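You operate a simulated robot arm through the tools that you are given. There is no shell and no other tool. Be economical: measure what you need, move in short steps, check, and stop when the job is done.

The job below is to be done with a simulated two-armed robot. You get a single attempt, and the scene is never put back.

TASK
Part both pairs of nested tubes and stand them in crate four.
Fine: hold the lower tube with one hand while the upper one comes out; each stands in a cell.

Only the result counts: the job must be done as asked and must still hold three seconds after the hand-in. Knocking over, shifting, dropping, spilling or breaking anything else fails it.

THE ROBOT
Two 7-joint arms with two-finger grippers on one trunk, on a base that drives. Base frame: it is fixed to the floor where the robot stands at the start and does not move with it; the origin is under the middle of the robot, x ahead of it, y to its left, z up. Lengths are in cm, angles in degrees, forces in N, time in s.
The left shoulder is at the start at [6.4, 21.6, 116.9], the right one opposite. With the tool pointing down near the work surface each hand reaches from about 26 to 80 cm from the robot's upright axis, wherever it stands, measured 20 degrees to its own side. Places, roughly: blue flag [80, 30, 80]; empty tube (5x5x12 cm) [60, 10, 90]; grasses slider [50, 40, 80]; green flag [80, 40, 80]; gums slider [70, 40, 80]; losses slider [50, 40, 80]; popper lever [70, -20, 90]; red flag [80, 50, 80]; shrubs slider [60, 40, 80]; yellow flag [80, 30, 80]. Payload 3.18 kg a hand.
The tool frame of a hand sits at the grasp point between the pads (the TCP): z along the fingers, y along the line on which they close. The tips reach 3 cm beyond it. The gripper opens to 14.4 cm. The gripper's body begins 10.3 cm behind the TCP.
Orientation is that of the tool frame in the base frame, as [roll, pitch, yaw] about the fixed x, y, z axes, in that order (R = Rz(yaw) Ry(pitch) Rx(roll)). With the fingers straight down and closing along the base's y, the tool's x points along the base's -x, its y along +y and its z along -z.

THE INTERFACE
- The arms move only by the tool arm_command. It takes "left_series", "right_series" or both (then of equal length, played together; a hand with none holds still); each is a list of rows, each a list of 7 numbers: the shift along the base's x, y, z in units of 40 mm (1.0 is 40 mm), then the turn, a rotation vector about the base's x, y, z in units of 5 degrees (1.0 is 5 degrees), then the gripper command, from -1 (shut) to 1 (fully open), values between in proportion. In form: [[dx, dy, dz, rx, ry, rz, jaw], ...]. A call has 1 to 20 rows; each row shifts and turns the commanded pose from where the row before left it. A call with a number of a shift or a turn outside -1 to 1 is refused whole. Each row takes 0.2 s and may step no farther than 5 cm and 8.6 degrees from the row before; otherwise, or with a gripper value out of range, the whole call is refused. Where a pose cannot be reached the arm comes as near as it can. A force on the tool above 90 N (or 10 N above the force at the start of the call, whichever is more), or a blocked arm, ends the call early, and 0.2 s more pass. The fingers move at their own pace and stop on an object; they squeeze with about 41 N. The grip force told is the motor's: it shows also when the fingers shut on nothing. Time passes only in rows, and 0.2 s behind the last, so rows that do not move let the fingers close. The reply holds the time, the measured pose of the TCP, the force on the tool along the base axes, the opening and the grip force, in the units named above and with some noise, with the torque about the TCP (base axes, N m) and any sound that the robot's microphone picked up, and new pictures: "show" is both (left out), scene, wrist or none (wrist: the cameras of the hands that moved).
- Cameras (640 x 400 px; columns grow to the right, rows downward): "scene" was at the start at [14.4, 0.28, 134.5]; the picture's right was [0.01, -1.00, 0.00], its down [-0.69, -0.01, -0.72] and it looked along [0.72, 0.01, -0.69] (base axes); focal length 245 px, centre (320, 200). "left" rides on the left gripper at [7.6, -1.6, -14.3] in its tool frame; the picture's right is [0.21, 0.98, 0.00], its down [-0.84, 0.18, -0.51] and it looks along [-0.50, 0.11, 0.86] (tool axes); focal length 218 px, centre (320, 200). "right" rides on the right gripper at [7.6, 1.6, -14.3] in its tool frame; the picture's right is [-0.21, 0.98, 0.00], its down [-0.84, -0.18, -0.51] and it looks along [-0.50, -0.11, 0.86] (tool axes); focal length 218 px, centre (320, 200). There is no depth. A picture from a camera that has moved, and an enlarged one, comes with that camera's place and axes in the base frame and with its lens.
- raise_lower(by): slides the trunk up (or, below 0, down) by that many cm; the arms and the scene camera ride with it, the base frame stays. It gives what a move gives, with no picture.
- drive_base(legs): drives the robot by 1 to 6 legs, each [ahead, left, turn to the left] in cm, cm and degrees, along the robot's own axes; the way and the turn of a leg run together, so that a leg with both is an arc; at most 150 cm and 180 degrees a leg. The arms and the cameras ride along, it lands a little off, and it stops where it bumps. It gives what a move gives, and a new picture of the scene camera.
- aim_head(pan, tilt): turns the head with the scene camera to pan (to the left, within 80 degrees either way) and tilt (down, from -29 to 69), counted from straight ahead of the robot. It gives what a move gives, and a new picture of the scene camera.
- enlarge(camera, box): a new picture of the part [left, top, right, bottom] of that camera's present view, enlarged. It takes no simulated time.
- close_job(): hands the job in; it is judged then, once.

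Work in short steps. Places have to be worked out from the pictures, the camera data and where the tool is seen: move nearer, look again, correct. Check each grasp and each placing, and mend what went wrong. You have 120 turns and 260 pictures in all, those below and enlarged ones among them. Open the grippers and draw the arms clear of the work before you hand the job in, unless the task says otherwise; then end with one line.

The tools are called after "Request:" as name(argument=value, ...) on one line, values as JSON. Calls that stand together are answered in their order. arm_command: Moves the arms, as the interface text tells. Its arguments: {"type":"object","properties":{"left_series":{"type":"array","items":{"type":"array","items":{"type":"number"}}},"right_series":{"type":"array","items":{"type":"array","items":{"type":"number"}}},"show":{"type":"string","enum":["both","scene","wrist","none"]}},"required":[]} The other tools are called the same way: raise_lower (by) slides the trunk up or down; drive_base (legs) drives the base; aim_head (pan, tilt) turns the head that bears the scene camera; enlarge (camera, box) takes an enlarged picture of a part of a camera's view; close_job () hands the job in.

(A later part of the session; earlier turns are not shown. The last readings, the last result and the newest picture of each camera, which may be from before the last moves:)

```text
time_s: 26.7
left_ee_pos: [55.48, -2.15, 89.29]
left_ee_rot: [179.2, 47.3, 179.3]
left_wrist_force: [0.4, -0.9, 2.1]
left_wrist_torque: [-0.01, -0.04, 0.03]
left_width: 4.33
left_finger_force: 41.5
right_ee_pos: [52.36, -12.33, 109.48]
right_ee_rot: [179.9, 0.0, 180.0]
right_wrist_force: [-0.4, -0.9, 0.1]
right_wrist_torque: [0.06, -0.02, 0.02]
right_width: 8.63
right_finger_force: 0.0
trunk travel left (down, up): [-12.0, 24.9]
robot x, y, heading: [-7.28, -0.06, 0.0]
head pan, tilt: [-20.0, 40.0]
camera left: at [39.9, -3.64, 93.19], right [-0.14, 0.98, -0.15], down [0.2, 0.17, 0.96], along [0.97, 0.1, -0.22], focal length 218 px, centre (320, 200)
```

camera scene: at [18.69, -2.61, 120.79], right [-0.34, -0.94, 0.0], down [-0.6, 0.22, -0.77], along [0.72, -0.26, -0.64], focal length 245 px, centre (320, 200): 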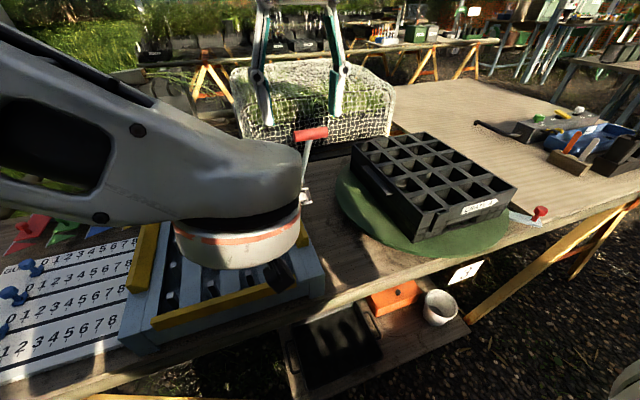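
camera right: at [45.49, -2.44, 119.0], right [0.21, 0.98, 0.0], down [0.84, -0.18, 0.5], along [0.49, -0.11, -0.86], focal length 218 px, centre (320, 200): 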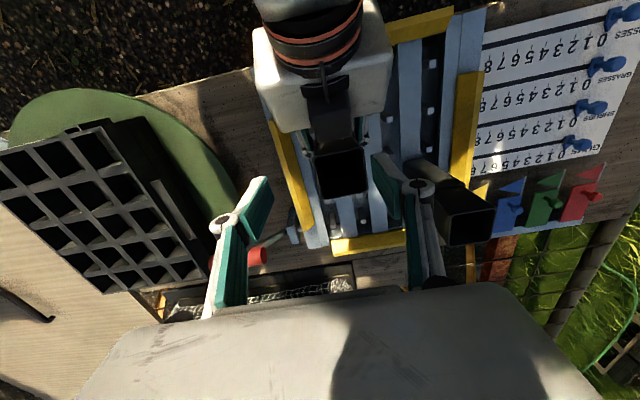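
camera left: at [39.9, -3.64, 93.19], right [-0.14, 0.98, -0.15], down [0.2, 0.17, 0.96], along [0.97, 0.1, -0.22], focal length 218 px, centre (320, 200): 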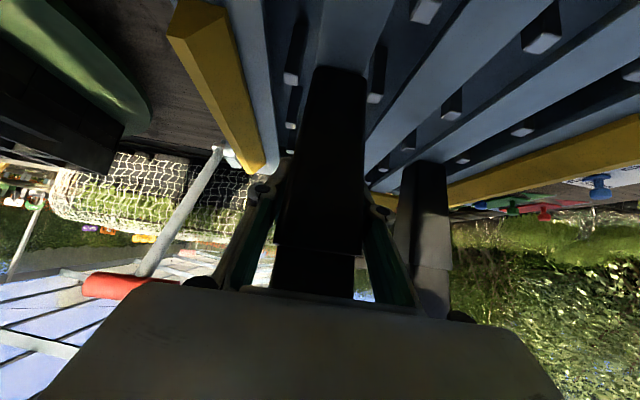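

Gripped. Right hand over the stack at z ≈ 106.

Request:
arm_command(right_series=[[0.26, 0.84, -0.29, 0, 0, 0, 0.2], [0.26, 0.84, -0.29, 0, 0, 0, 0.2], [0.26, 0.84, -0.29, 0, 0, 0, 0.2]])

```text
time_s: 27.5
left_ee_pos: [55.52, -2.11, 89.18]
left_ee_rot: [179.3, 47.2, 179.3]
left_wrist_force: [0.1, 0.6, 1.5]
left_wrist_torque: [0.1, -0.05, -0.04]
left_width: 4.36
left_finger_force: 40.8
right_ee_pos: [55.39, -2.17, 106.01]
right_ee_rot: [179.9, 0.0, 179.9]
right_wrist_force: [-0.4, -0.1, 0.0]
right_wrist_torque: [-0.01, -0.05, 0.0]
right_width: 8.61
right_finger_force: 0.1
trunk travel left (down, up): [-12.0, 24.9]
robot x, y, heading: [-7.02, 0.12, 0.4]
head pan, tilt: [-20.0, 40.0]
camera scene: at [18.65, -2.56, 120.78], right [-0.34, -0.94, 0.0], down [-0.6, 0.22, -0.77], along [0.72, -0.26, -0.64], focal length 245 px, centre (320, 200)
camera right: at [47.87, -0.63, 120.29], right [0.21, 0.98, 0.0], down [0.84, -0.18, 0.51], along [0.5, -0.1, -0.86], focal length 218 px, centre (320, 200)
```

scene: 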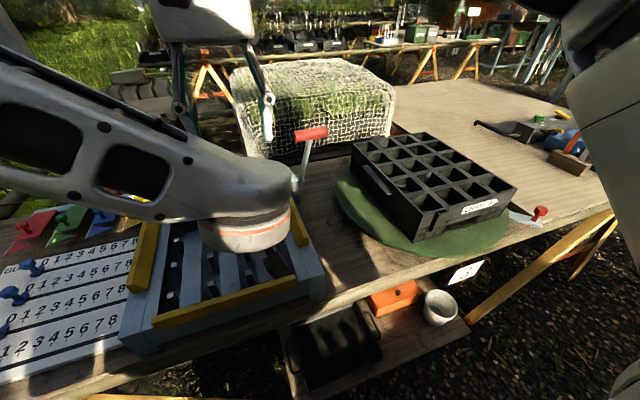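
right: 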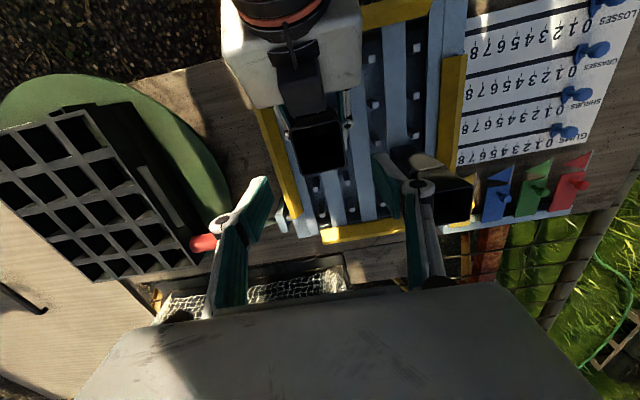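

Rim is centred between the fingers. Descend 8 cm and close on the protruding part of the upper tube.

Request:
arm_command(right_series=[[-0.05, 0, -0.7, 0, 0, 0, 0.2], [0, 0, -0.7, 0, 0, 0, 0.2], [0, 0, -0.65, 0, 0, 0, 0.1], [0, 0, 0, 0, 0, 0, -0.2], [0, 0, 0, 0, 0, 0, -0.4], [0, 0, 0, 0, 0, 0, -1], [0, 0, 0, 0, 0, 0, -1]])

```text
time_s: 29.1
left_ee_pos: [55.56, -2.19, 89.09]
left_ee_rot: [179.3, 47.1, 179.2]
left_wrist_force: [-0.7, -9.8, -0.2]
left_wrist_torque: [0.43, 0.04, 0.03]
left_width: 4.37
left_finger_force: 41.7
right_ee_pos: [55.33, -2.38, 97.89]
right_ee_rot: [179.8, 0.0, 180.0]
right_wrist_force: [1.3, 9.4, 0.8]
right_wrist_torque: [0.41, -0.06, 0.04]
right_width: 4.6
right_finger_force: 40.9
trunk travel left (down, up): [-12.0, 24.9]
robot x, y, heading: [-6.96, 0.18, 0.1]
head pan, tilt: [-20.0, 40.0]
camera scene: at [18.65, -2.62, 120.78], right [-0.34, -0.94, 0.0], down [-0.6, 0.22, -0.77], along [0.72, -0.26, -0.64], focal length 245 px, centre (320, 200)
camera right: at [47.81, -0.74, 112.1], right [0.21, 0.98, 0.0], down [0.84, -0.18, 0.51], along [0.5, -0.1, -0.86], focal length 218 px, centre (320, 200)
```

scene: 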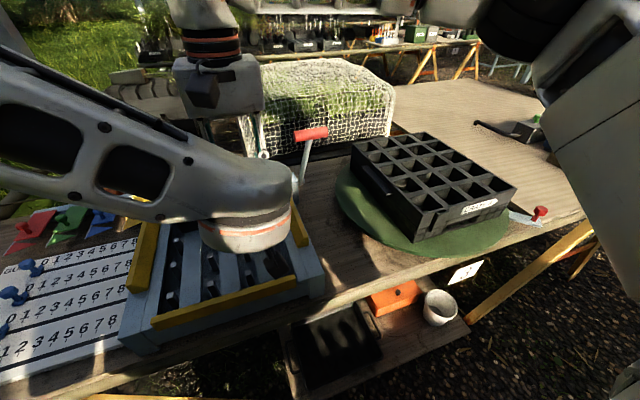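
right: 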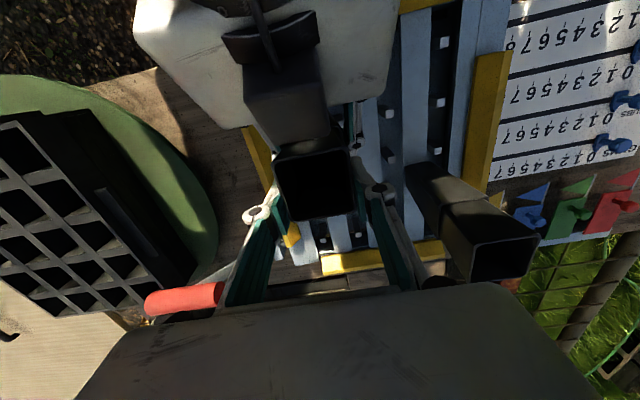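

Both tubes are gripped. I draw the upper one up slowly, nudging y slightly to relieve the side load.

Request:
arm_command(right_series=[[0, 0.03, 0.15, 0, 0, 0, -1], [0, 0, 0.2, 0, 0, 0, -1], [0, 0, 0.25, 0, 0, 0, -1], [0, 0, 0.3, 0, 0, 0, -1]], show="wrist")

```text
time_s: 30.1
left_ee_pos: [55.57, -2.03, 89.15]
left_ee_rot: [179.1, 47.1, 179.4]
left_wrist_force: [-1.7, 1.0, 2.8]
left_wrist_torque: [0.04, 0.04, -0.06]
left_width: 4.35
left_finger_force: 40.9
right_ee_pos: [55.1, -2.03, 101.44]
right_ee_rot: [179.9, 0.0, 179.9]
right_wrist_force: [0.9, 0.4, 0.5]
right_wrist_torque: [-0.02, -0.03, -0.02]
right_width: 4.62
right_finger_force: 40.8
trunk travel left (down, up): [-12.0, 24.9]
robot x, y, heading: [-6.77, -0.14, 0.3]
head pan, tilt: [-20.0, 40.0]
camera right: at [47.69, -0.53, 115.75], right [0.21, 0.98, 0.0], down [0.84, -0.18, 0.51], along [0.5, -0.11, -0.86], focal length 218 px, centre (320, 200)
```

right: 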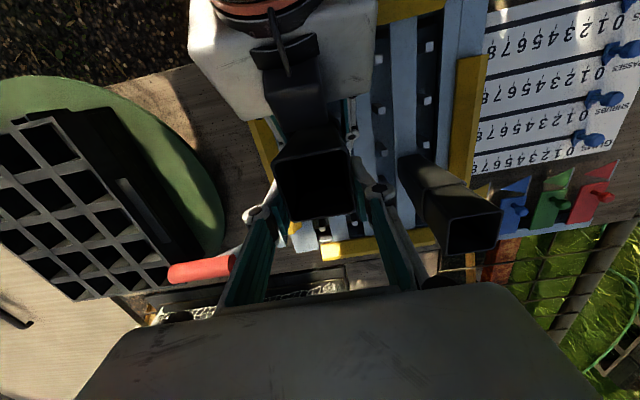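

The tubes part freely. Continue up 6 cm.

Request:
arm_command(right_series=[[0, 0, 0.4, 0, 0, 0, -1], [0, 0, 0.5, 0, 0, 0, -1], [0, 0, 0.6, 0, 0, 0, -1]])

Request:
enlarge(camera="left", box=[0, 0, 640, 400])

```text
time_s: 30.9
left_ee_pos: [55.5, -2.18, 89.08]
left_ee_rot: [179.3, 47.2, 179.3]
left_wrist_force: [-0.8, 0.1, 0.0]
left_wrist_torque: [0.01, 0.01, 0.03]
left_width: 4.35
left_finger_force: 41.0
right_ee_pos: [55.37, -1.97, 107.34]
right_ee_rot: [179.9, 0.1, 179.9]
right_wrist_force: [-0.5, -0.4, -0.5]
right_wrist_torque: [-0.04, -0.04, -0.01]
right_width: 4.59
right_finger_force: 41.2
trunk travel left (down, up): [-12.0, 24.9]
robot x, y, heading: [-6.89, -0.03, 0.2]
head pan, tilt: [-20.0, 40.0]
camera scene: at [18.61, -2.59, 120.8], right [-0.34, -0.94, 0.0], down [-0.6, 0.22, -0.77], along [0.72, -0.26, -0.64], focal length 245 px, centre (320, 200)
camera right: at [47.8, -0.47, 121.71], right [0.21, 0.98, 0.0], down [0.84, -0.18, 0.51], along [0.5, -0.1, -0.86], focal length 218 px, centre (320, 200)
```

scene: 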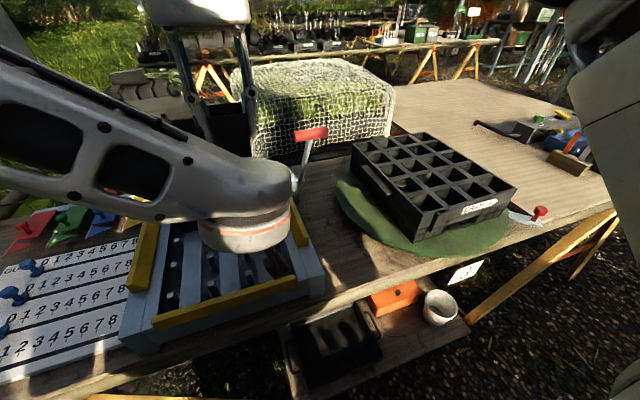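
right: 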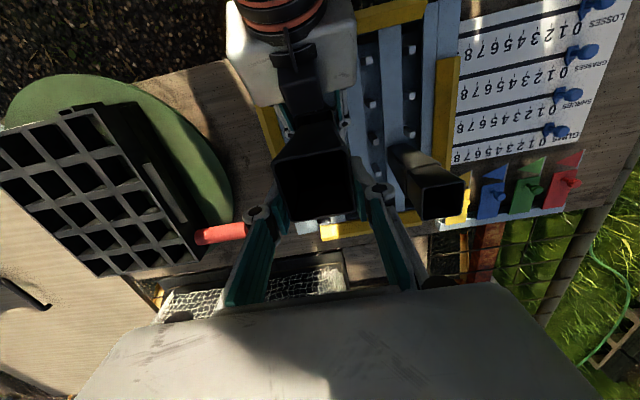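

```text
1.00 times, centred on (320, 200) of left (not enlarged: the box is as wide or as high as the picture)
camera zoom: at [39.85, -3.61, 93.19], right [-0.14, 0.98, -0.15], down [0.2, 0.17, 0.96], along [0.97, 0.1, -0.22], focal length 218 px, centre (320, 200)
```

zoom: 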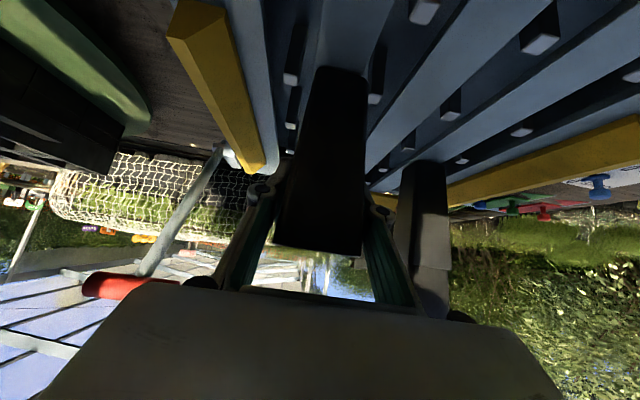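

Parted cleanly; the lower stands held by the left hand. I carry the upper tube over the crate with the right hand, while the left opens and backs off.

Request:
arm_command(left_series=[[0, 0, 0, 0, 0, 0, -0.2], [0, 0, 0, 0, 0, 0, 0.3], [0, 0, 0, 0, 0, 0, 1], [-0.6, 0, 0, 0, 0, 0, 1], [-0.8, 0, 0, 0, 0, 0, 1], [-0.8, 0, 0.3, 0, 0, 0, 1], [-0.5, 0.3, 0.5, 0, 0, 0, 1], [0, 0.5, 0.5, 0, 0, 0, 1], [0, 0.5, 0.3, 0, 0, 0, 1]], right_series=[[0, -0.9, 0, 0, 0, 0, -1], [0, -0.95, 0, 0, 0, 0, -1], [0, -1, 0, 0, 0, 0, -1], [0, -1, 0, 0, 0, 0, -1], [0, -1, 0, 0, 0, 0, -1], [0, -1, 0, 0, 0, 0, -1], [0, -1, 0, 0, 0, 0, -1], [0, -1, 0, 0, 0, 0, -1], [0, -0.9, 0, 0, 0, 0, -1]])

```text
time_s: 32.9
left_ee_pos: [44.75, 2.74, 95.68]
left_ee_rot: [179.3, 47.2, 179.2]
left_wrist_force: [-0.7, -0.2, 0.1]
left_wrist_torque: [-0.01, 0.03, 0.0]
left_width: 14.39
left_finger_force: 0.2
right_ee_pos: [55.03, -22.34, 106.37]
right_ee_rot: [-179.7, 1.1, 179.9]
right_wrist_force: [0.2, 0.1, -0.1]
right_wrist_torque: [0.01, 0.0, 0.0]
right_width: 4.59
right_finger_force: 40.9
right hand out of reach, approached as far as the arm can: row 5, 6, 7, 8, 9
trunk travel left (down, up): [-12.0, 24.9]
robot x, y, heading: [-6.93, 0.45, 0.3]
head pan, tilt: [-20.0, 40.0]
camera scene: at [18.48, -2.64, 120.86], right [-0.34, -0.94, 0.0], down [-0.6, 0.22, -0.77], along [0.72, -0.26, -0.64], focal length 245 px, centre (320, 200)
camera right: at [47.25, -20.63, 120.44], right [0.21, 0.98, 0.0], down [0.83, -0.18, 0.52], along [0.51, -0.11, -0.85], focal length 218 px, centre (320, 200)
camera left: at [28.99, 1.32, 99.58], right [-0.14, 0.98, -0.15], down [0.2, 0.17, 0.97], along [0.97, 0.1, -0.22], focal length 218 px, centre (320, 200)
```

scene: 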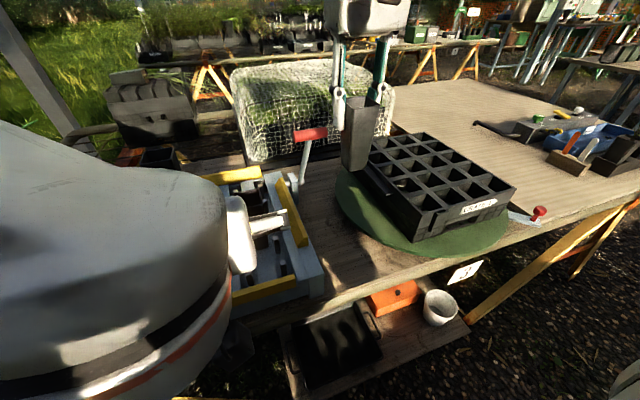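
right: 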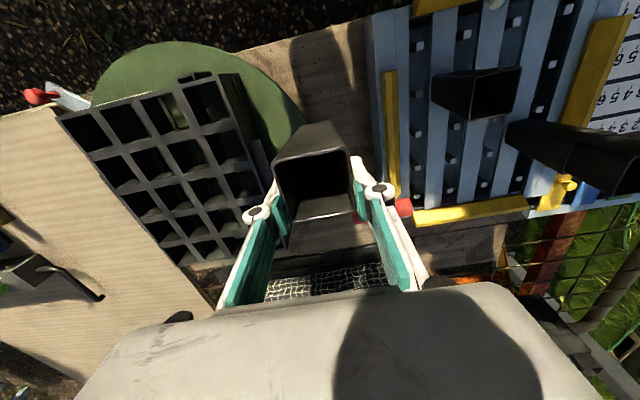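
left: 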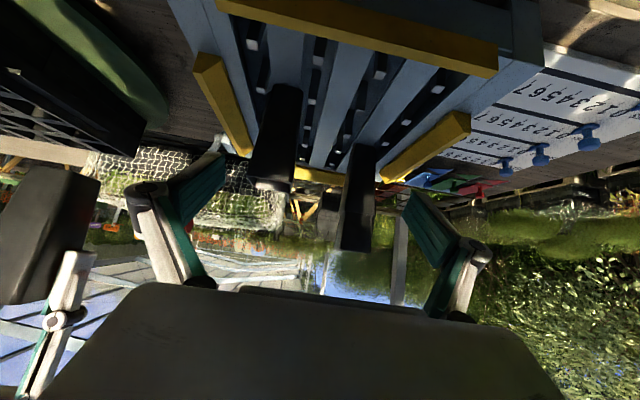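

The right arm meets a limit at this height; the left hand is clear, so I raise the trunk 10 cm to give the right arm room.

Request:
raise_lower(by=10)

Request:
enlarge(camera="right", box=[0, 0, 640, 400])

Request:
enlarge(camera="scene", box=[220, 80, 560, 300])

```text
time_s: 34.2
left_ee_pos: [44.82, 3.01, 105.16]
left_ee_rot: [179.2, 47.0, 179.2]
left_wrist_force: [0.2, -0.2, -0.8]
left_wrist_torque: [0.01, -0.03, -0.04]
left_width: 14.41
left_finger_force: 0.1
right_ee_pos: [46.18, -22.35, 130.91]
right_ee_rot: [-179.7, 18.3, 179.9]
right_wrist_force: [0.4, 0.0, -1.1]
right_wrist_torque: [-0.04, 0.02, 0.02]
right_width: 4.64
right_finger_force: 41.2
trunk travel left (down, up): [-22.0, 14.9]
robot x, y, heading: [-6.81, -0.05, -0.1]
head pan, tilt: [-20.0, 40.0]
```

```text
1.00 times, centred on (320, 200) of right (not enlarged: the box is as wide or as high as the picture)
camera zoom: at [34.62, -20.63, 142.1], right [0.2, 0.98, 0.06], down [0.64, -0.18, 0.75], along [0.74, -0.11, -0.66], focal length 218 px, centre (320, 200)
```

zoom: 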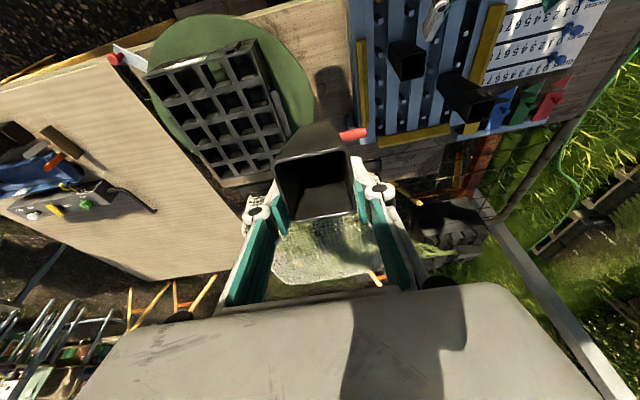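

```text
1.82 times, centred on (390, 190) of scene
camera zoom: at [9.19, -2.64, 131.93], right [-0.34, -0.94, 0.0], down [-0.61, 0.22, -0.77], along [0.72, -0.26, -0.64], focal length 446 px, centre (193, 218)
```

zoom: 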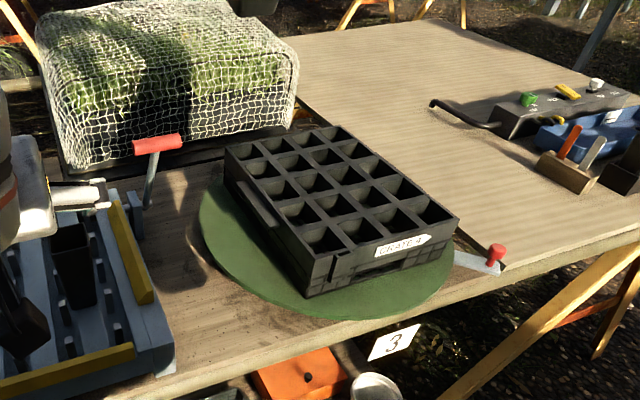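

Crate top spans x 46–78, y −34 to −60.5 at z≈87. I straighten the right hand and bring the tube over the cell in row 2, column 1 (about [55.6, −37.3]).

Request:
arm_command(right_series=[[0.34, -0.54, -0.8, 0, 0.53, 0, -1], [0.34, -0.54, -0.8, 0, 0.53, 0, -1], [0.34, -0.54, -0.8, 0, 0.52, 0, -1], [0.34, -0.54, -0.8, 0, 0.52, 0, -1], [0.34, -0.54, -0.8, 0, 0.52, 0, -1], [0.34, -0.54, -0.8, 0, 0.52, 0, -1], [0.34, -0.54, -0.8, 0, 0.52, 0, -1]])

```text
time_s: 35.9
left_ee_pos: [44.58, 3.17, 105.5]
left_ee_rot: [179.4, 47.3, 179.4]
left_wrist_force: [-0.6, 0.2, 0.7]
left_wrist_torque: [-0.03, -0.02, -0.02]
left_width: 14.4
left_finger_force: 0.1
right_ee_pos: [48.55, -35.77, 110.75]
right_ee_rot: [-178.1, 5.9, 177.9]
right_wrist_force: [0.0, -0.3, 0.0]
right_wrist_torque: [-0.02, -0.05, 0.01]
right_width: 4.6
right_finger_force: 40.8
right hand out of reach, approached as far as the arm can: row 1, 2, 3, 4, 5, 6, 7
trunk travel left (down, up): [-22.0, 14.9]
robot x, y, heading: [-7.47, 0.02, 0.2]
head pan, tilt: [-20.0, 40.0]
camera scene: at [8.77, -2.46, 132.07], right [-0.34, -0.94, 0.0], down [-0.6, 0.22, -0.77], along [0.72, -0.26, -0.64], focal length 245 px, centre (320, 200)
camera right: at [39.82, -33.31, 124.13], right [0.25, 0.97, -0.01], down [0.78, -0.19, 0.6], along [0.58, -0.16, -0.8], focal length 218 px, centre (320, 200)
```

scene: 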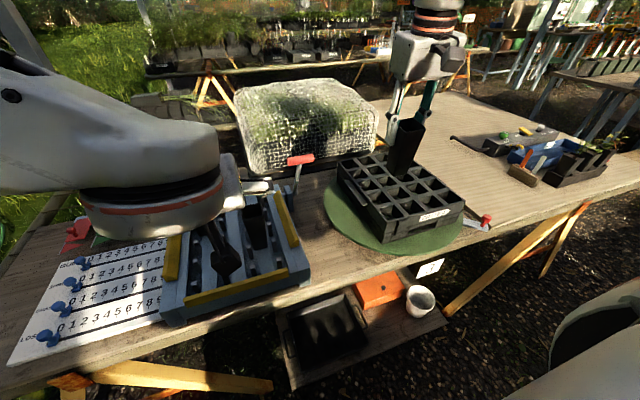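
right: 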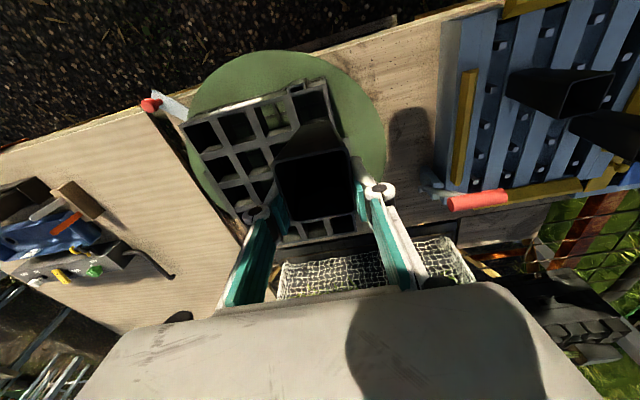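

I continue lower and forward, correcting the residual tilt, to z≈102 (tube bottom ~4 cm above the crate).

Request:
arm_command(right_series=[[0.4, -0.1, -0.6, 0.1, 0.4, 0.14, -1], [0.45, -0.1, -0.6, 0.14, 0.4, 0.14, -1], [0.45, -0.1, -0.5, 0.14, 0.38, 0.14, -1], [0.45, -0.1, -0.4, 0, 0, 0, -1]])

```text
time_s: 36.9
left_ee_pos: [44.6, 3.12, 105.52]
left_ee_rot: [179.3, 47.2, 179.2]
left_wrist_force: [1.2, -0.3, -0.4]
left_wrist_torque: [0.01, 0.01, -0.02]
left_width: 14.37
left_finger_force: 0.0
right_ee_pos: [48.67, -36.53, 105.07]
right_ee_rot: [-179.9, 0.2, 177.0]
right_wrist_force: [-0.2, -1.1, -0.4]
right_wrist_torque: [0.01, -0.01, -0.01]
right_width: 4.59
right_finger_force: 41.2
right hand out of reach, approached as far as the arm can: row 1, 2, 3, 4
trunk travel left (down, up): [-22.0, 14.9]
robot x, y, heading: [-7.09, 0.09, 0.0]
head pan, tilt: [-20.0, 40.0]
camera scene: at [9.01, -2.65, 131.99], right [-0.34, -0.94, 0.0], down [-0.6, 0.22, -0.77], along [0.72, -0.26, -0.64], focal length 245 px, centre (320, 200)
camera right: at [41.17, -34.57, 119.25], right [0.26, 0.97, 0.0], down [0.83, -0.22, 0.51], along [0.49, -0.13, -0.86], focal length 218 px, centre (320, 200)
```

scene: 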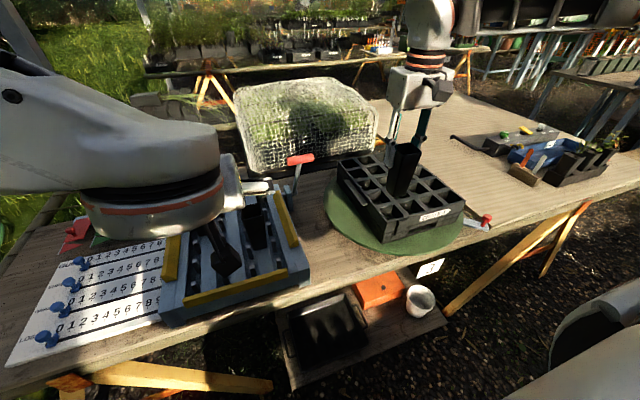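
right: 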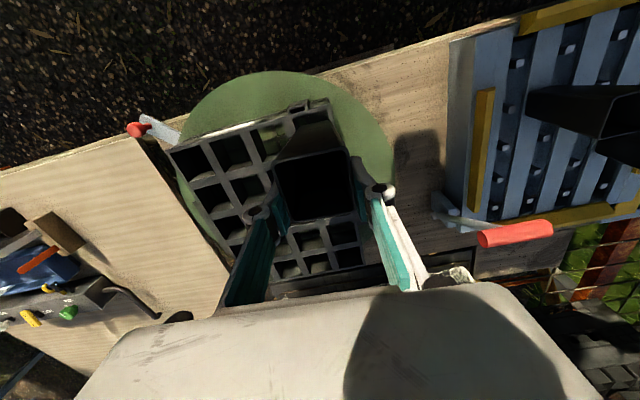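

The right arm is at its outreach, so I drive forward 8 cm, first pulling the left hand back by 8 cm and up.

Request:
arm_command(left_series=[[-0.8, 0.3, 0.6, 0, 0, 0, 1], [-0.8, 0.3, 0.6, 0, 0, 0, 1]], show="none")

Request:
drive_base(legs=[[8, 0, 0]])

Request:
enlarge(camera="right", box=[0, 0, 640, 400])

```text
time_s: 37.5
left_ee_pos: [38.25, 5.56, 110.38]
left_ee_rot: [179.3, 47.2, 179.2]
left_wrist_force: [0.3, 0.5, 0.3]
left_wrist_torque: [0.02, 0.0, 0.0]
left_width: 14.4
left_finger_force: 0.1
right_ee_pos: [48.59, -36.54, 105.1]
right_ee_rot: [-179.8, 0.3, 177.1]
right_wrist_force: [-0.9, -0.1, 0.3]
right_wrist_torque: [-0.03, 0.0, 0.0]
right_width: 4.63
right_finger_force: 41.1
trunk travel left (down, up): [-22.0, 14.9]
robot x, y, heading: [-7.26, 0.2, 0.4]
head pan, tilt: [-20.0, 40.0]
```

```text
time_s: 38.5
left_ee_pos: [46.54, 5.61, 110.24]
left_ee_rot: [179.3, 47.1, 179.3]
left_wrist_force: [0.4, 0.2, -0.7]
left_wrist_torque: [0.02, -0.03, 0.0]
left_width: 14.4
left_finger_force: 0.0
right_ee_pos: [56.9, -36.61, 104.94]
right_ee_rot: [-179.7, 0.2, 177.0]
right_wrist_force: [0.2, -0.6, -0.1]
right_wrist_torque: [0.0, 0.0, -0.03]
right_width: 4.6
right_finger_force: 41.2
trunk travel left (down, up): [-22.0, 14.9]
robot x, y, heading: [0.63, -0.01, 0.1]
head pan, tilt: [-20.0, 40.0]
camera scene: at [17.26, -2.61, 131.97], right [-0.34, -0.94, 0.0], down [-0.61, 0.22, -0.77], along [0.72, -0.26, -0.64], focal length 245 px, centre (320, 200)
```

scene: 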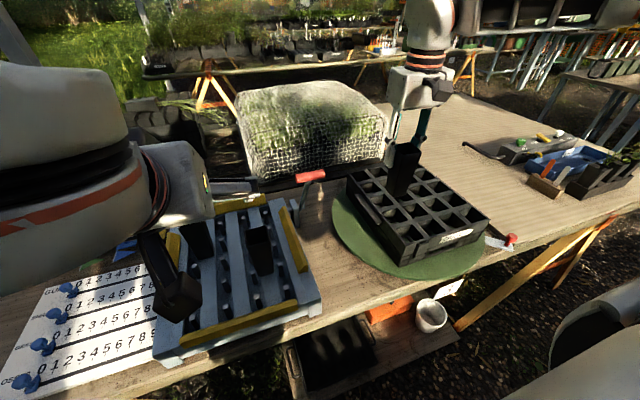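

```text
1.00 times, centred on (320, 200) of right (not enlarged: the box is as wide or as high as the picture)
camera zoom: at [49.39, -34.55, 119.22], right [0.26, 0.97, 0.0], down [0.83, -0.22, 0.51], along [0.49, -0.13, -0.86], focal length 218 px, centre (320, 200)
```

zoom: 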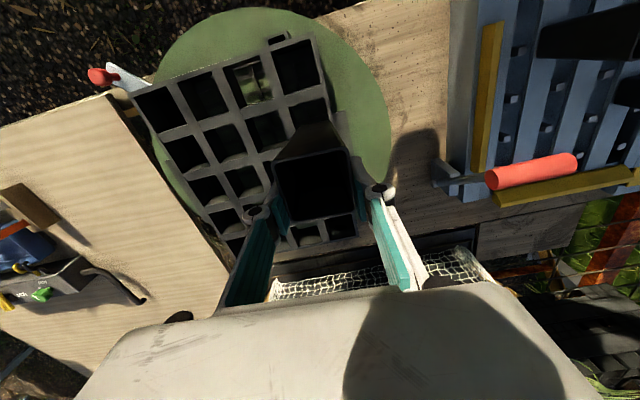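

Cell row 2, column 1 works out at about [54.6, −37.3]. I align there, fix yaw, and lower until the tube bottom is just above the crate top.

Request:
arm_command(right_series=[[-0.3, -0.1, -0.2, 0, 0, 0.3, -1], [-0.25, -0.08, -0.4, 0, 0, 0.3, -1], [0, 0, -0.6, 0, 0, 0, -1]])

Request:
enlarge(camera="scene", box=[320, 120, 500, 280])

```text
time_s: 39.3
left_ee_pos: [46.53, 5.58, 110.21]
left_ee_rot: [179.3, 47.1, 179.2]
left_wrist_force: [-0.1, 0.6, 1.3]
left_wrist_torque: [0.02, 0.02, 0.03]
left_width: 14.41
left_finger_force: 0.1
right_ee_pos: [54.81, -37.21, 99.87]
right_ee_rot: [-179.9, 0.3, -179.8]
right_wrist_force: [0.0, -0.3, 0.3]
right_wrist_torque: [0.02, 0.01, 0.0]
right_width: 4.63
right_finger_force: 41.3
trunk travel left (down, up): [-22.0, 14.9]
robot x, y, heading: [1.15, 0.26, 0.1]
head pan, tilt: [-20.0, 40.0]
camera scene: at [17.24, -2.66, 131.96], right [-0.34, -0.94, 0.0], down [-0.61, 0.22, -0.77], along [0.72, -0.26, -0.64], focal length 245 px, centre (320, 200)
camera right: at [47.17, -35.69, 114.11], right [0.21, 0.98, 0.0], down [0.84, -0.18, 0.51], along [0.5, -0.11, -0.86], focal length 218 px, centre (320, 200)
```

scene: 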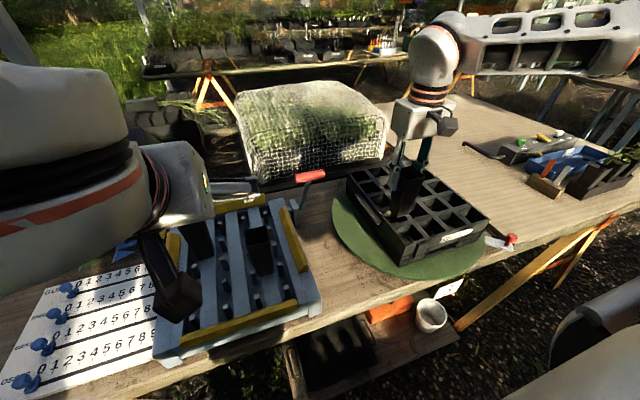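
right: 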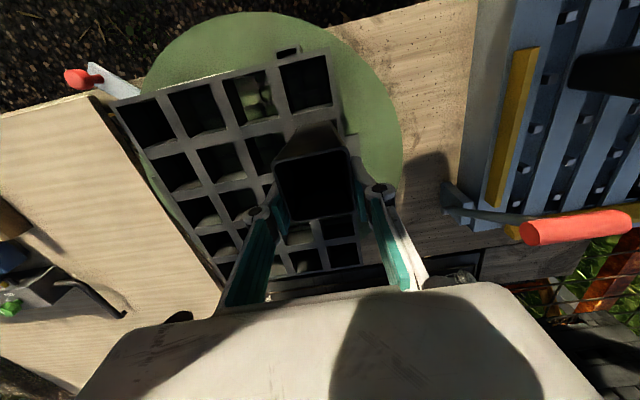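

```text
2.50 times, centred on (410, 200) of scene
camera zoom: at [17.24, -2.66, 131.96], right [-0.34, -0.94, 0.0], down [-0.61, 0.22, -0.77], along [0.72, -0.26, -0.64], focal length 613 px, centre (95, 200)
```

zoom: 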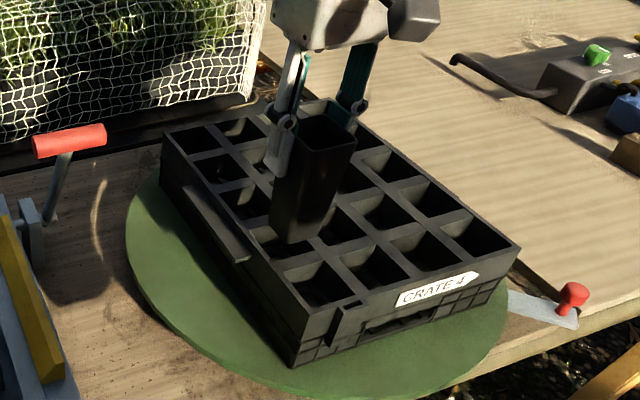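

I enlarge further to check the tube's bottom against the cell.

Request:
enlarge(camera="scene", box=[375, 160, 455, 250])

Request:
enlarge(camera="right", box=[200, 40, 380, 280])

```text
4.44 times, centred on (415, 205) of scene
camera zoom: at [17.24, -2.66, 131.96], right [-0.34, -0.94, 0.0], down [-0.61, 0.22, -0.77], along [0.72, -0.26, -0.64], focal length 1089 px, centre (-102, 178)
```

zoom: 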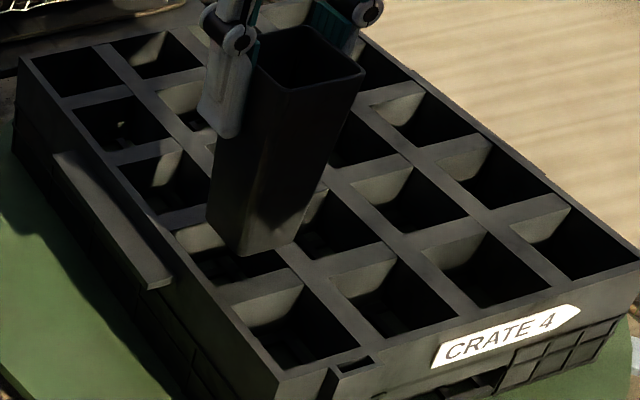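

```text
1.67 times, centred on (290, 160) of right
camera zoom: at [47.17, -35.69, 114.11], right [0.21, 0.98, 0.0], down [0.84, -0.18, 0.51], along [0.5, -0.11, -0.86], focal length 364 px, centre (370, 267)
```

zoom: 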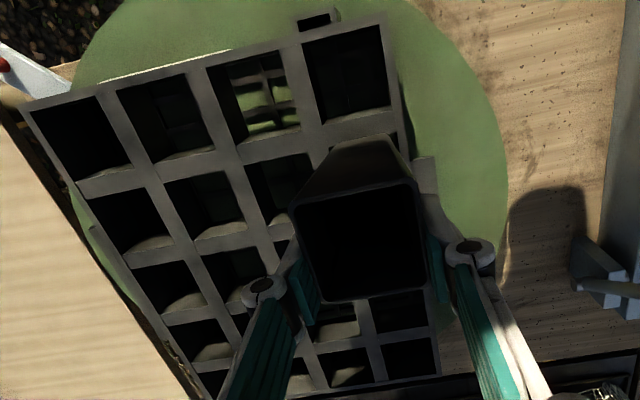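

Scene view suggests the tube is slightly to −y, wrist view slightly to +y; both small. I lower 1 cm more and look again.

Request:
arm_command(right_series=[[0, 0.03, -0.2, 0, 0, 0, -1], [0, 0, 0, 0, 0, 0, -1]], show="none")

Request:
enlarge(camera="scene", box=[375, 170, 455, 250])

Request:
enlarge(camera="right", box=[250, 40, 380, 200])

```text
time_s: 39.9
left_ee_pos: [46.4, 5.59, 110.28]
left_ee_rot: [179.3, 47.2, 179.4]
left_wrist_force: [-0.1, 0.9, -0.1]
left_wrist_torque: [-0.03, 0.01, 0.04]
left_width: 14.41
left_finger_force: 0.0
right_ee_pos: [54.63, -37.19, 99.23]
right_ee_rot: [-179.9, 0.3, -179.9]
right_wrist_force: [-0.6, 0.5, -0.1]
right_wrist_torque: [0.0, 0.0, 0.02]
right_width: 4.61
right_finger_force: 41.1
trunk travel left (down, up): [-22.0, 14.9]
robot x, y, heading: [1.17, 0.0, 0.3]
head pan, tilt: [-20.0, 40.0]
```

```text
5.00 times, centred on (415, 210) of scene
camera zoom: at [17.14, -2.59, 131.99], right [-0.34, -0.94, 0.0], down [-0.6, 0.22, -0.77], along [0.72, -0.26, -0.64], focal length 1225 px, centre (-155, 150)
```

zoom: 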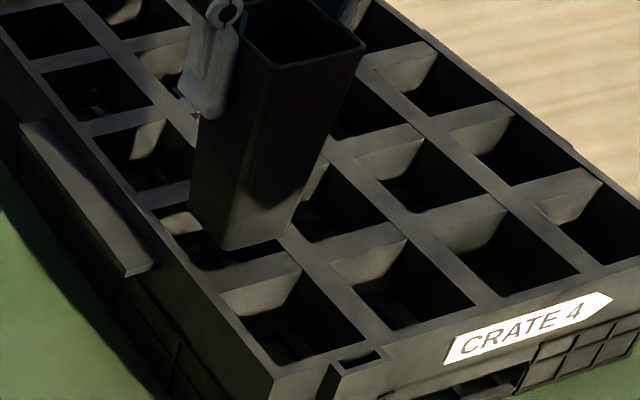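

```text
2.50 times, centred on (315, 120) of right
camera zoom: at [47.02, -35.51, 113.48], right [0.21, 0.98, 0.0], down [0.84, -0.18, 0.51], along [0.5, -0.11, -0.86], focal length 546 px, centre (332, 400)
```

zoom: 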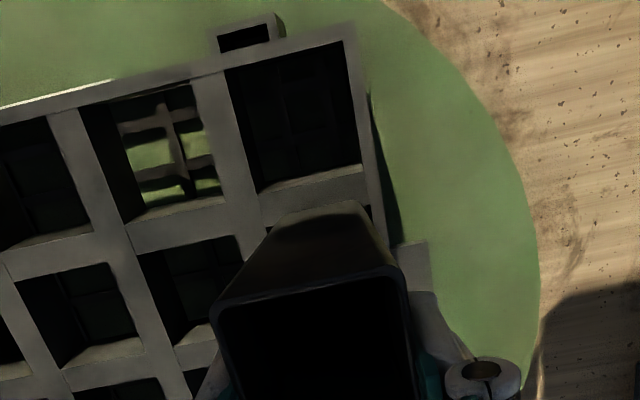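

The wrist view shows y well centred, with the tube's near edge right at the wall; I shift +0.5 cm in x and lower in with force watch.

Request:
arm_command(right_series=[[0.13, 0, -0.1, 0, 0, 0, -1], [0, 0, -0.3, 0, 0, 0, -1], [0, 0, -0.3, 0, 0, 0, -1]], show="none")

Request:
enlarge(camera="scene", box=[375, 170, 455, 250])

Request:
enlarge(camera="right", box=[250, 40, 380, 200])

```text
time_s: 40.7
left_ee_pos: [46.26, 5.72, 110.5]
left_ee_rot: [179.4, 47.3, 179.4]
left_wrist_force: [-0.2, -0.4, -0.5]
left_wrist_torque: [0.0, 0.0, -0.01]
left_width: 14.39
left_finger_force: 0.0
right_ee_pos: [55.18, -37.04, 97.08]
right_ee_rot: [-179.9, 1.0, -179.8]
right_wrist_force: [4.6, -1.1, 24.0]
right_wrist_torque: [-0.05, 0.19, 0.03]
right_width: 4.65
right_finger_force: 41.0
trunk travel left (down, up): [-22.0, 14.9]
robot x, y, heading: [1.06, -0.09, 0.2]
head pan, tilt: [-20.0, 40.0]
```

```text
5.00 times, centred on (415, 210) of scene
camera zoom: at [16.97, -2.49, 132.08], right [-0.34, -0.94, 0.0], down [-0.6, 0.22, -0.77], along [0.72, -0.26, -0.64], focal length 1225 px, centre (-155, 150)
```

zoom: 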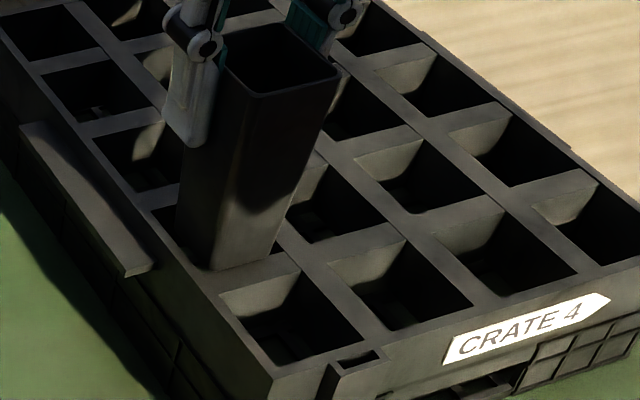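

```text
2.50 times, centred on (315, 120) of right
camera zoom: at [47.48, -35.45, 111.22], right [0.21, 0.98, 0.0], down [0.83, -0.18, 0.52], along [0.51, -0.11, -0.85], focal length 546 px, centre (332, 400)
```

zoom: 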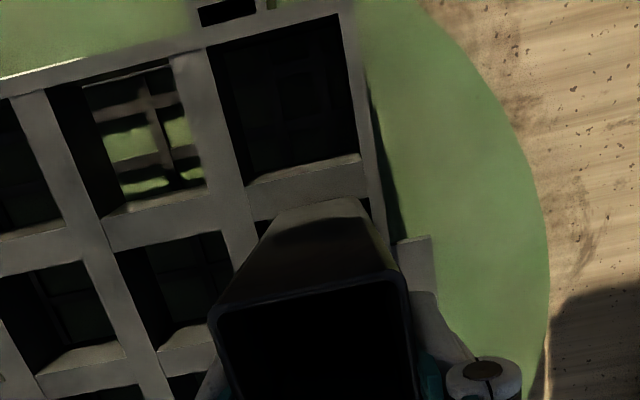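

Contact on the near divider (24 N). I lift slightly, shift +0.7 cm in x and lower again.

Request:
arm_command(right_series=[[0, 0, 0.2, 0, 0, 0, -1], [0.18, 0, 0, 0, 0, 0, -1], [0, 0, -0.2, 0, 0, 0, -1], [0, 0, -0.2, 0, 0, 0, -1], [0, 0, -0.2, 0, 0, 0, -1]], show="none")

Request:
enlarge(camera="scene", box=[375, 170, 455, 250])

```text
time_s: 41.9
left_ee_pos: [46.32, 5.56, 110.4]
left_ee_rot: [179.4, 47.2, 179.3]
left_wrist_force: [-1.1, -0.2, -0.2]
left_wrist_torque: [-0.04, -0.01, -0.01]
left_width: 14.35
left_finger_force: 0.0
right_ee_pos: [55.78, -37.07, 95.22]
right_ee_rot: [-179.8, 0.6, -179.7]
right_wrist_force: [9.6, -2.8, 24.3]
right_wrist_torque: [-0.02, 0.05, 0.07]
right_width: 4.49
right_finger_force: 41.0
trunk travel left (down, up): [-22.0, 14.9]
robot x, y, heading: [1.16, 0.0, 0.4]
head pan, tilt: [-20.0, 40.0]
```

```text
5.00 times, centred on (415, 210) of scene
camera zoom: at [17.11, -2.55, 132.0], right [-0.34, -0.94, 0.0], down [-0.6, 0.22, -0.77], along [0.72, -0.26, -0.64], focal length 1225 px, centre (-155, 150)
```

zoom: 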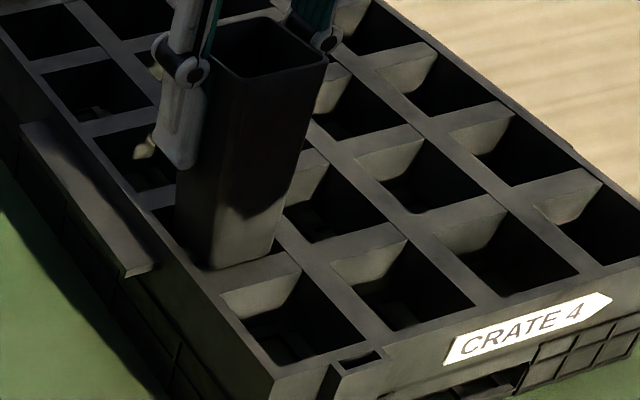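

The tube slid up in the grip while still seated on the divider. I lift 2 cm, shift +x 0.8 cm and re-inspect before going down.

Request:
arm_command(right_series=[[0, 0, 0.3, 0, 0, 0, -1], [0.1, 0, 0.2, 0, 0, 0, -1], [0.1, 0, 0, 0, 0, 0, -1], [0, 0, 0, 0, 0, 0, -1]], show="none")

Request:
enlarge(camera="scene", box=[375, 150, 455, 250])

Request:
enlarge(camera="right", box=[230, 40, 390, 240])

```text
time_s: 42.9
left_ee_pos: [46.36, 5.58, 110.27]
left_ee_rot: [179.3, 47.2, 179.3]
left_wrist_force: [-0.6, 0.5, -0.2]
left_wrist_torque: [0.03, 0.03, 0.02]
left_width: 14.36
left_finger_force: 0.0
right_ee_pos: [56.54, -37.37, 97.02]
right_ee_rot: [-179.9, 0.2, -179.9]
right_wrist_force: [0.3, 0.0, 1.0]
right_wrist_torque: [-0.01, -0.04, -0.01]
right_width: 4.45
right_finger_force: 40.6
trunk travel left (down, up): [-22.0, 14.9]
robot x, y, heading: [1.18, 0.12, 0.1]
head pan, tilt: [-20.0, 40.0]
```

```text
4.00 times, centred on (415, 200) of scene
camera zoom: at [17.16, -2.61, 131.98], right [-0.34, -0.94, 0.0], down [-0.6, 0.22, -0.77], along [0.72, -0.26, -0.64], focal length 980 px, centre (-60, 200)
```

zoom: 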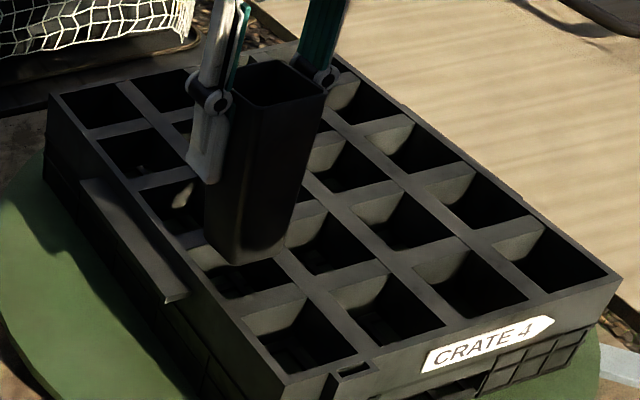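

```text
2.00 times, centred on (310, 140) of right
camera zoom: at [49.08, -35.61, 111.19], right [0.21, 0.98, 0.0], down [0.84, -0.18, 0.51], along [0.5, -0.11, -0.86], focal length 436 px, centre (340, 320)
```

zoom: 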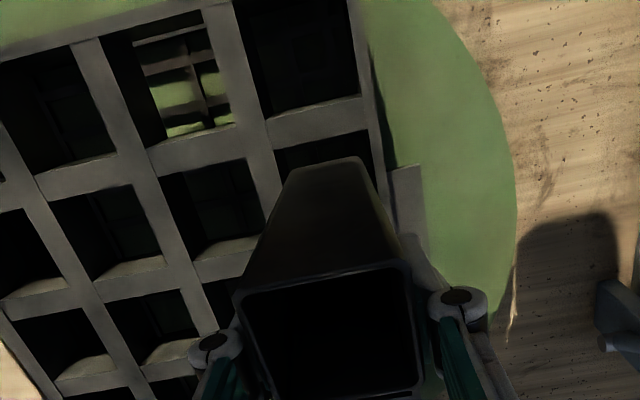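

Gap to the near divider is now about 0.85 cm with ~0.8 cm total play, so I move back 0.4 cm in x and lower.

Request:
arm_command(right_series=[[-0.1, 0.04, 0, 0, 0, 0, -1], [0, 0, -0.25, 0, 0, 0, -1], [0, 0, -0.25, 0, 0, 0, -1], [0, 0, -0.25, 0, 0, 0, -1]], show="none")

Request:
enlarge(camera="scene", box=[375, 150, 455, 250])

Request:
enlarge(camera="right", box=[230, 40, 390, 240])

```text
time_s: 43.9
left_ee_pos: [46.47, 5.59, 110.31]
left_ee_rot: [179.3, 47.1, 179.1]
left_wrist_force: [0.7, -0.5, 0.5]
left_wrist_torque: [0.04, -0.01, -0.01]
left_width: 14.38
left_finger_force: 0.1
right_ee_pos: [56.32, -36.96, 94.1]
right_ee_rot: [-179.9, 0.3, -179.9]
right_wrist_force: [-0.2, 0.7, -0.9]
right_wrist_torque: [-0.03, 0.02, 0.02]
right_width: 4.44
right_finger_force: 41.6
trunk travel left (down, up): [-22.0, 14.9]
robot x, y, heading: [1.04, -0.06, 0.2]
head pan, tilt: [-20.0, 40.0]
```

```text
4.00 times, centred on (415, 200) of scene
camera zoom: at [17.2, -2.63, 131.97], right [-0.34, -0.94, 0.0], down [-0.6, 0.22, -0.77], along [0.72, -0.26, -0.64], focal length 980 px, centre (-60, 200)
```

zoom: 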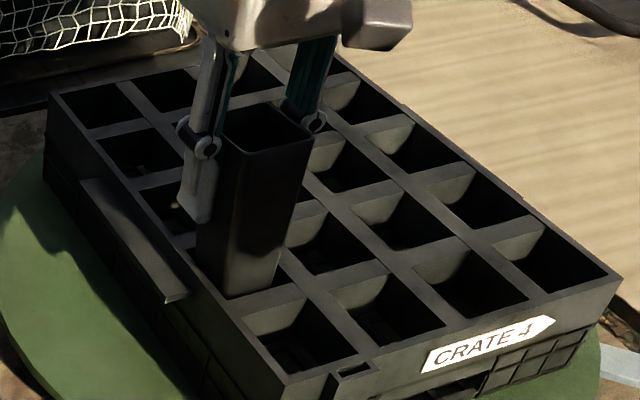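

```text
2.00 times, centred on (310, 140) of right
camera zoom: at [48.73, -35.3, 108.3], right [0.21, 0.98, 0.0], down [0.84, -0.18, 0.51], along [0.5, -0.11, -0.86], focal length 436 px, centre (340, 320)
```

zoom: 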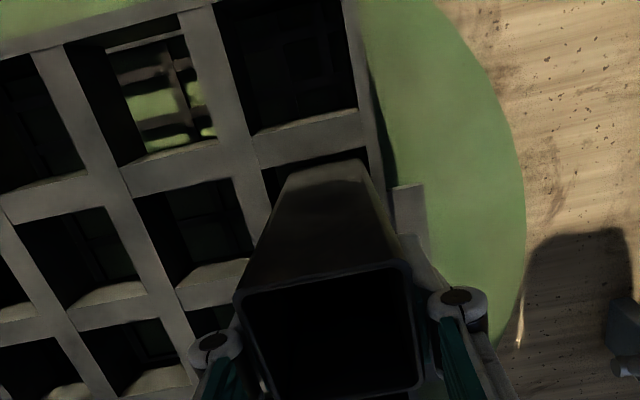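

The tube is entering the cell without force. Lower 3.4 cm more (fingers still above the crate).

Request:
arm_command(right_series=[[0, 0, -0.3, 0, 0, 0, -1], [0, 0, -0.3, 0, 0, 0, -1], [0, 0, -0.22, 0, 0, 0, -1], [0, 0, 0, 0, 0, 0, -1]], show="none")

Request:
enlarge(camera="scene", box=[375, 150, 455, 250])

```text
time_s: 44.9
left_ee_pos: [46.44, 5.55, 110.3]
left_ee_rot: [179.3, 47.2, 179.3]
left_wrist_force: [-0.2, 0.0, -0.5]
left_wrist_torque: [-0.01, 0.01, 0.02]
left_width: 14.39
left_finger_force: 0.1
right_ee_pos: [56.25, -36.93, 90.8]
right_ee_rot: [-179.9, 0.3, -179.8]
right_wrist_force: [1.1, -1.0, -0.5]
right_wrist_torque: [0.01, 0.02, -0.02]
right_width: 4.44
right_finger_force: 40.9
trunk travel left (down, up): [-22.0, 14.9]
robot x, y, heading: [1.1, 0.15, 0.0]
head pan, tilt: [-20.0, 40.0]
```

```text
4.00 times, centred on (415, 200) of scene
camera zoom: at [17.16, -2.61, 131.98], right [-0.34, -0.94, 0.0], down [-0.6, 0.22, -0.77], along [0.72, -0.26, -0.64], focal length 980 px, centre (-60, 200)
```

zoom: 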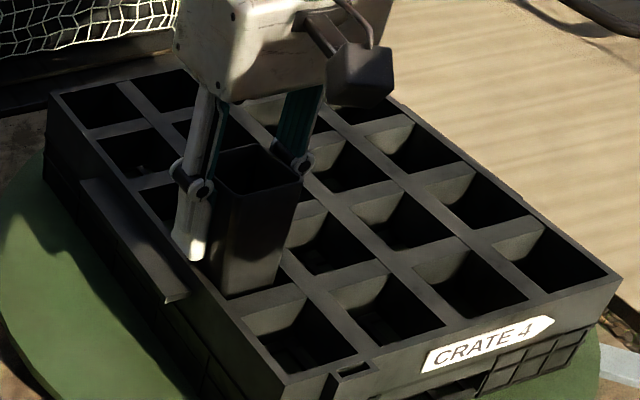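

Seated deep. Release by opening a little, then raise.

Request:
arm_command(right_series=[[0, 0, 0, 0, 0, 0, -0.25], [0, 0, 0, 0, 0, 0, -0.1], [0, 0, 0.5, 0, 0, 0, -0.1], [0, 0, 1, 0, 0, 0, 0], [0, 0, 1, 0, 0, 0, 0]])

Request:
enlarge(camera="scene", box=[345, 150, 495, 280])

```text
time_s: 46.1
left_ee_pos: [46.31, 5.65, 110.41]
left_ee_rot: [179.4, 47.2, 179.3]
left_wrist_force: [0.1, -0.5, 0.0]
left_wrist_torque: [-0.06, -0.01, -0.02]
left_width: 14.39
left_finger_force: 0.0
right_ee_pos: [55.86, -36.66, 100.84]
right_ee_rot: [-179.8, 0.3, -180.0]
right_wrist_force: [-1.0, 1.1, 0.1]
right_wrist_torque: [-0.01, -0.07, 0.01]
right_width: 7.2
right_finger_force: 0.2
trunk travel left (down, up): [-22.0, 14.9]
robot x, y, heading: [0.99, 0.06, 0.1]
head pan, tilt: [-20.0, 40.0]
camera scene: at [17.03, -2.48, 132.02], right [-0.34, -0.94, 0.0], down [-0.6, 0.22, -0.77], along [0.72, -0.26, -0.64], focal length 245 px, centre (320, 200)
camera right: at [48.29, -35.07, 115.03], right [0.21, 0.98, 0.0], down [0.84, -0.18, 0.51], along [0.5, -0.11, -0.86], focal length 218 px, centre (320, 200)
```

scene: 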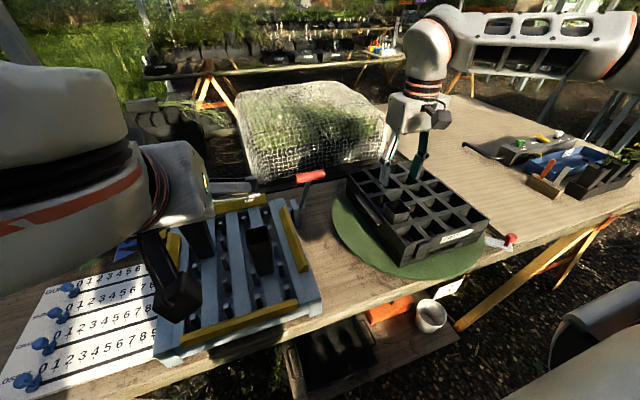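
right: 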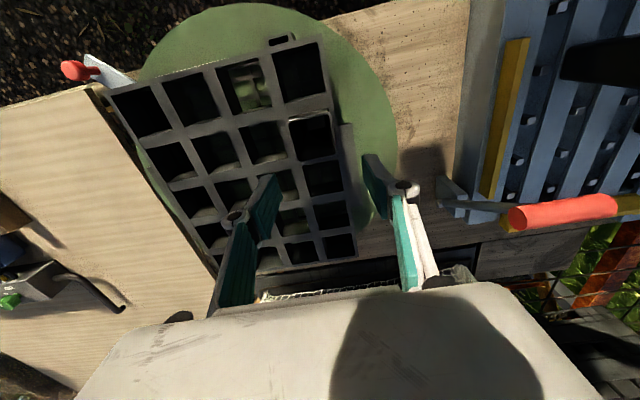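

```text
3.08 times, centred on (420, 215) of scene
camera zoom: at [17.03, -2.48, 132.02], right [-0.34, -0.94, 0.0], down [-0.6, 0.22, -0.77], along [0.72, -0.26, -0.64], focal length 754 px, centre (12, 154)
```

zoom: 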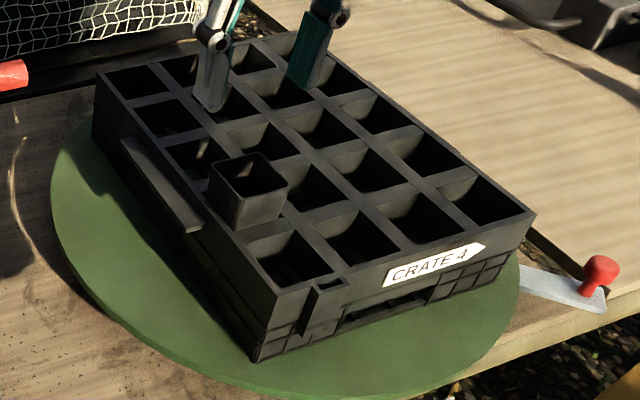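

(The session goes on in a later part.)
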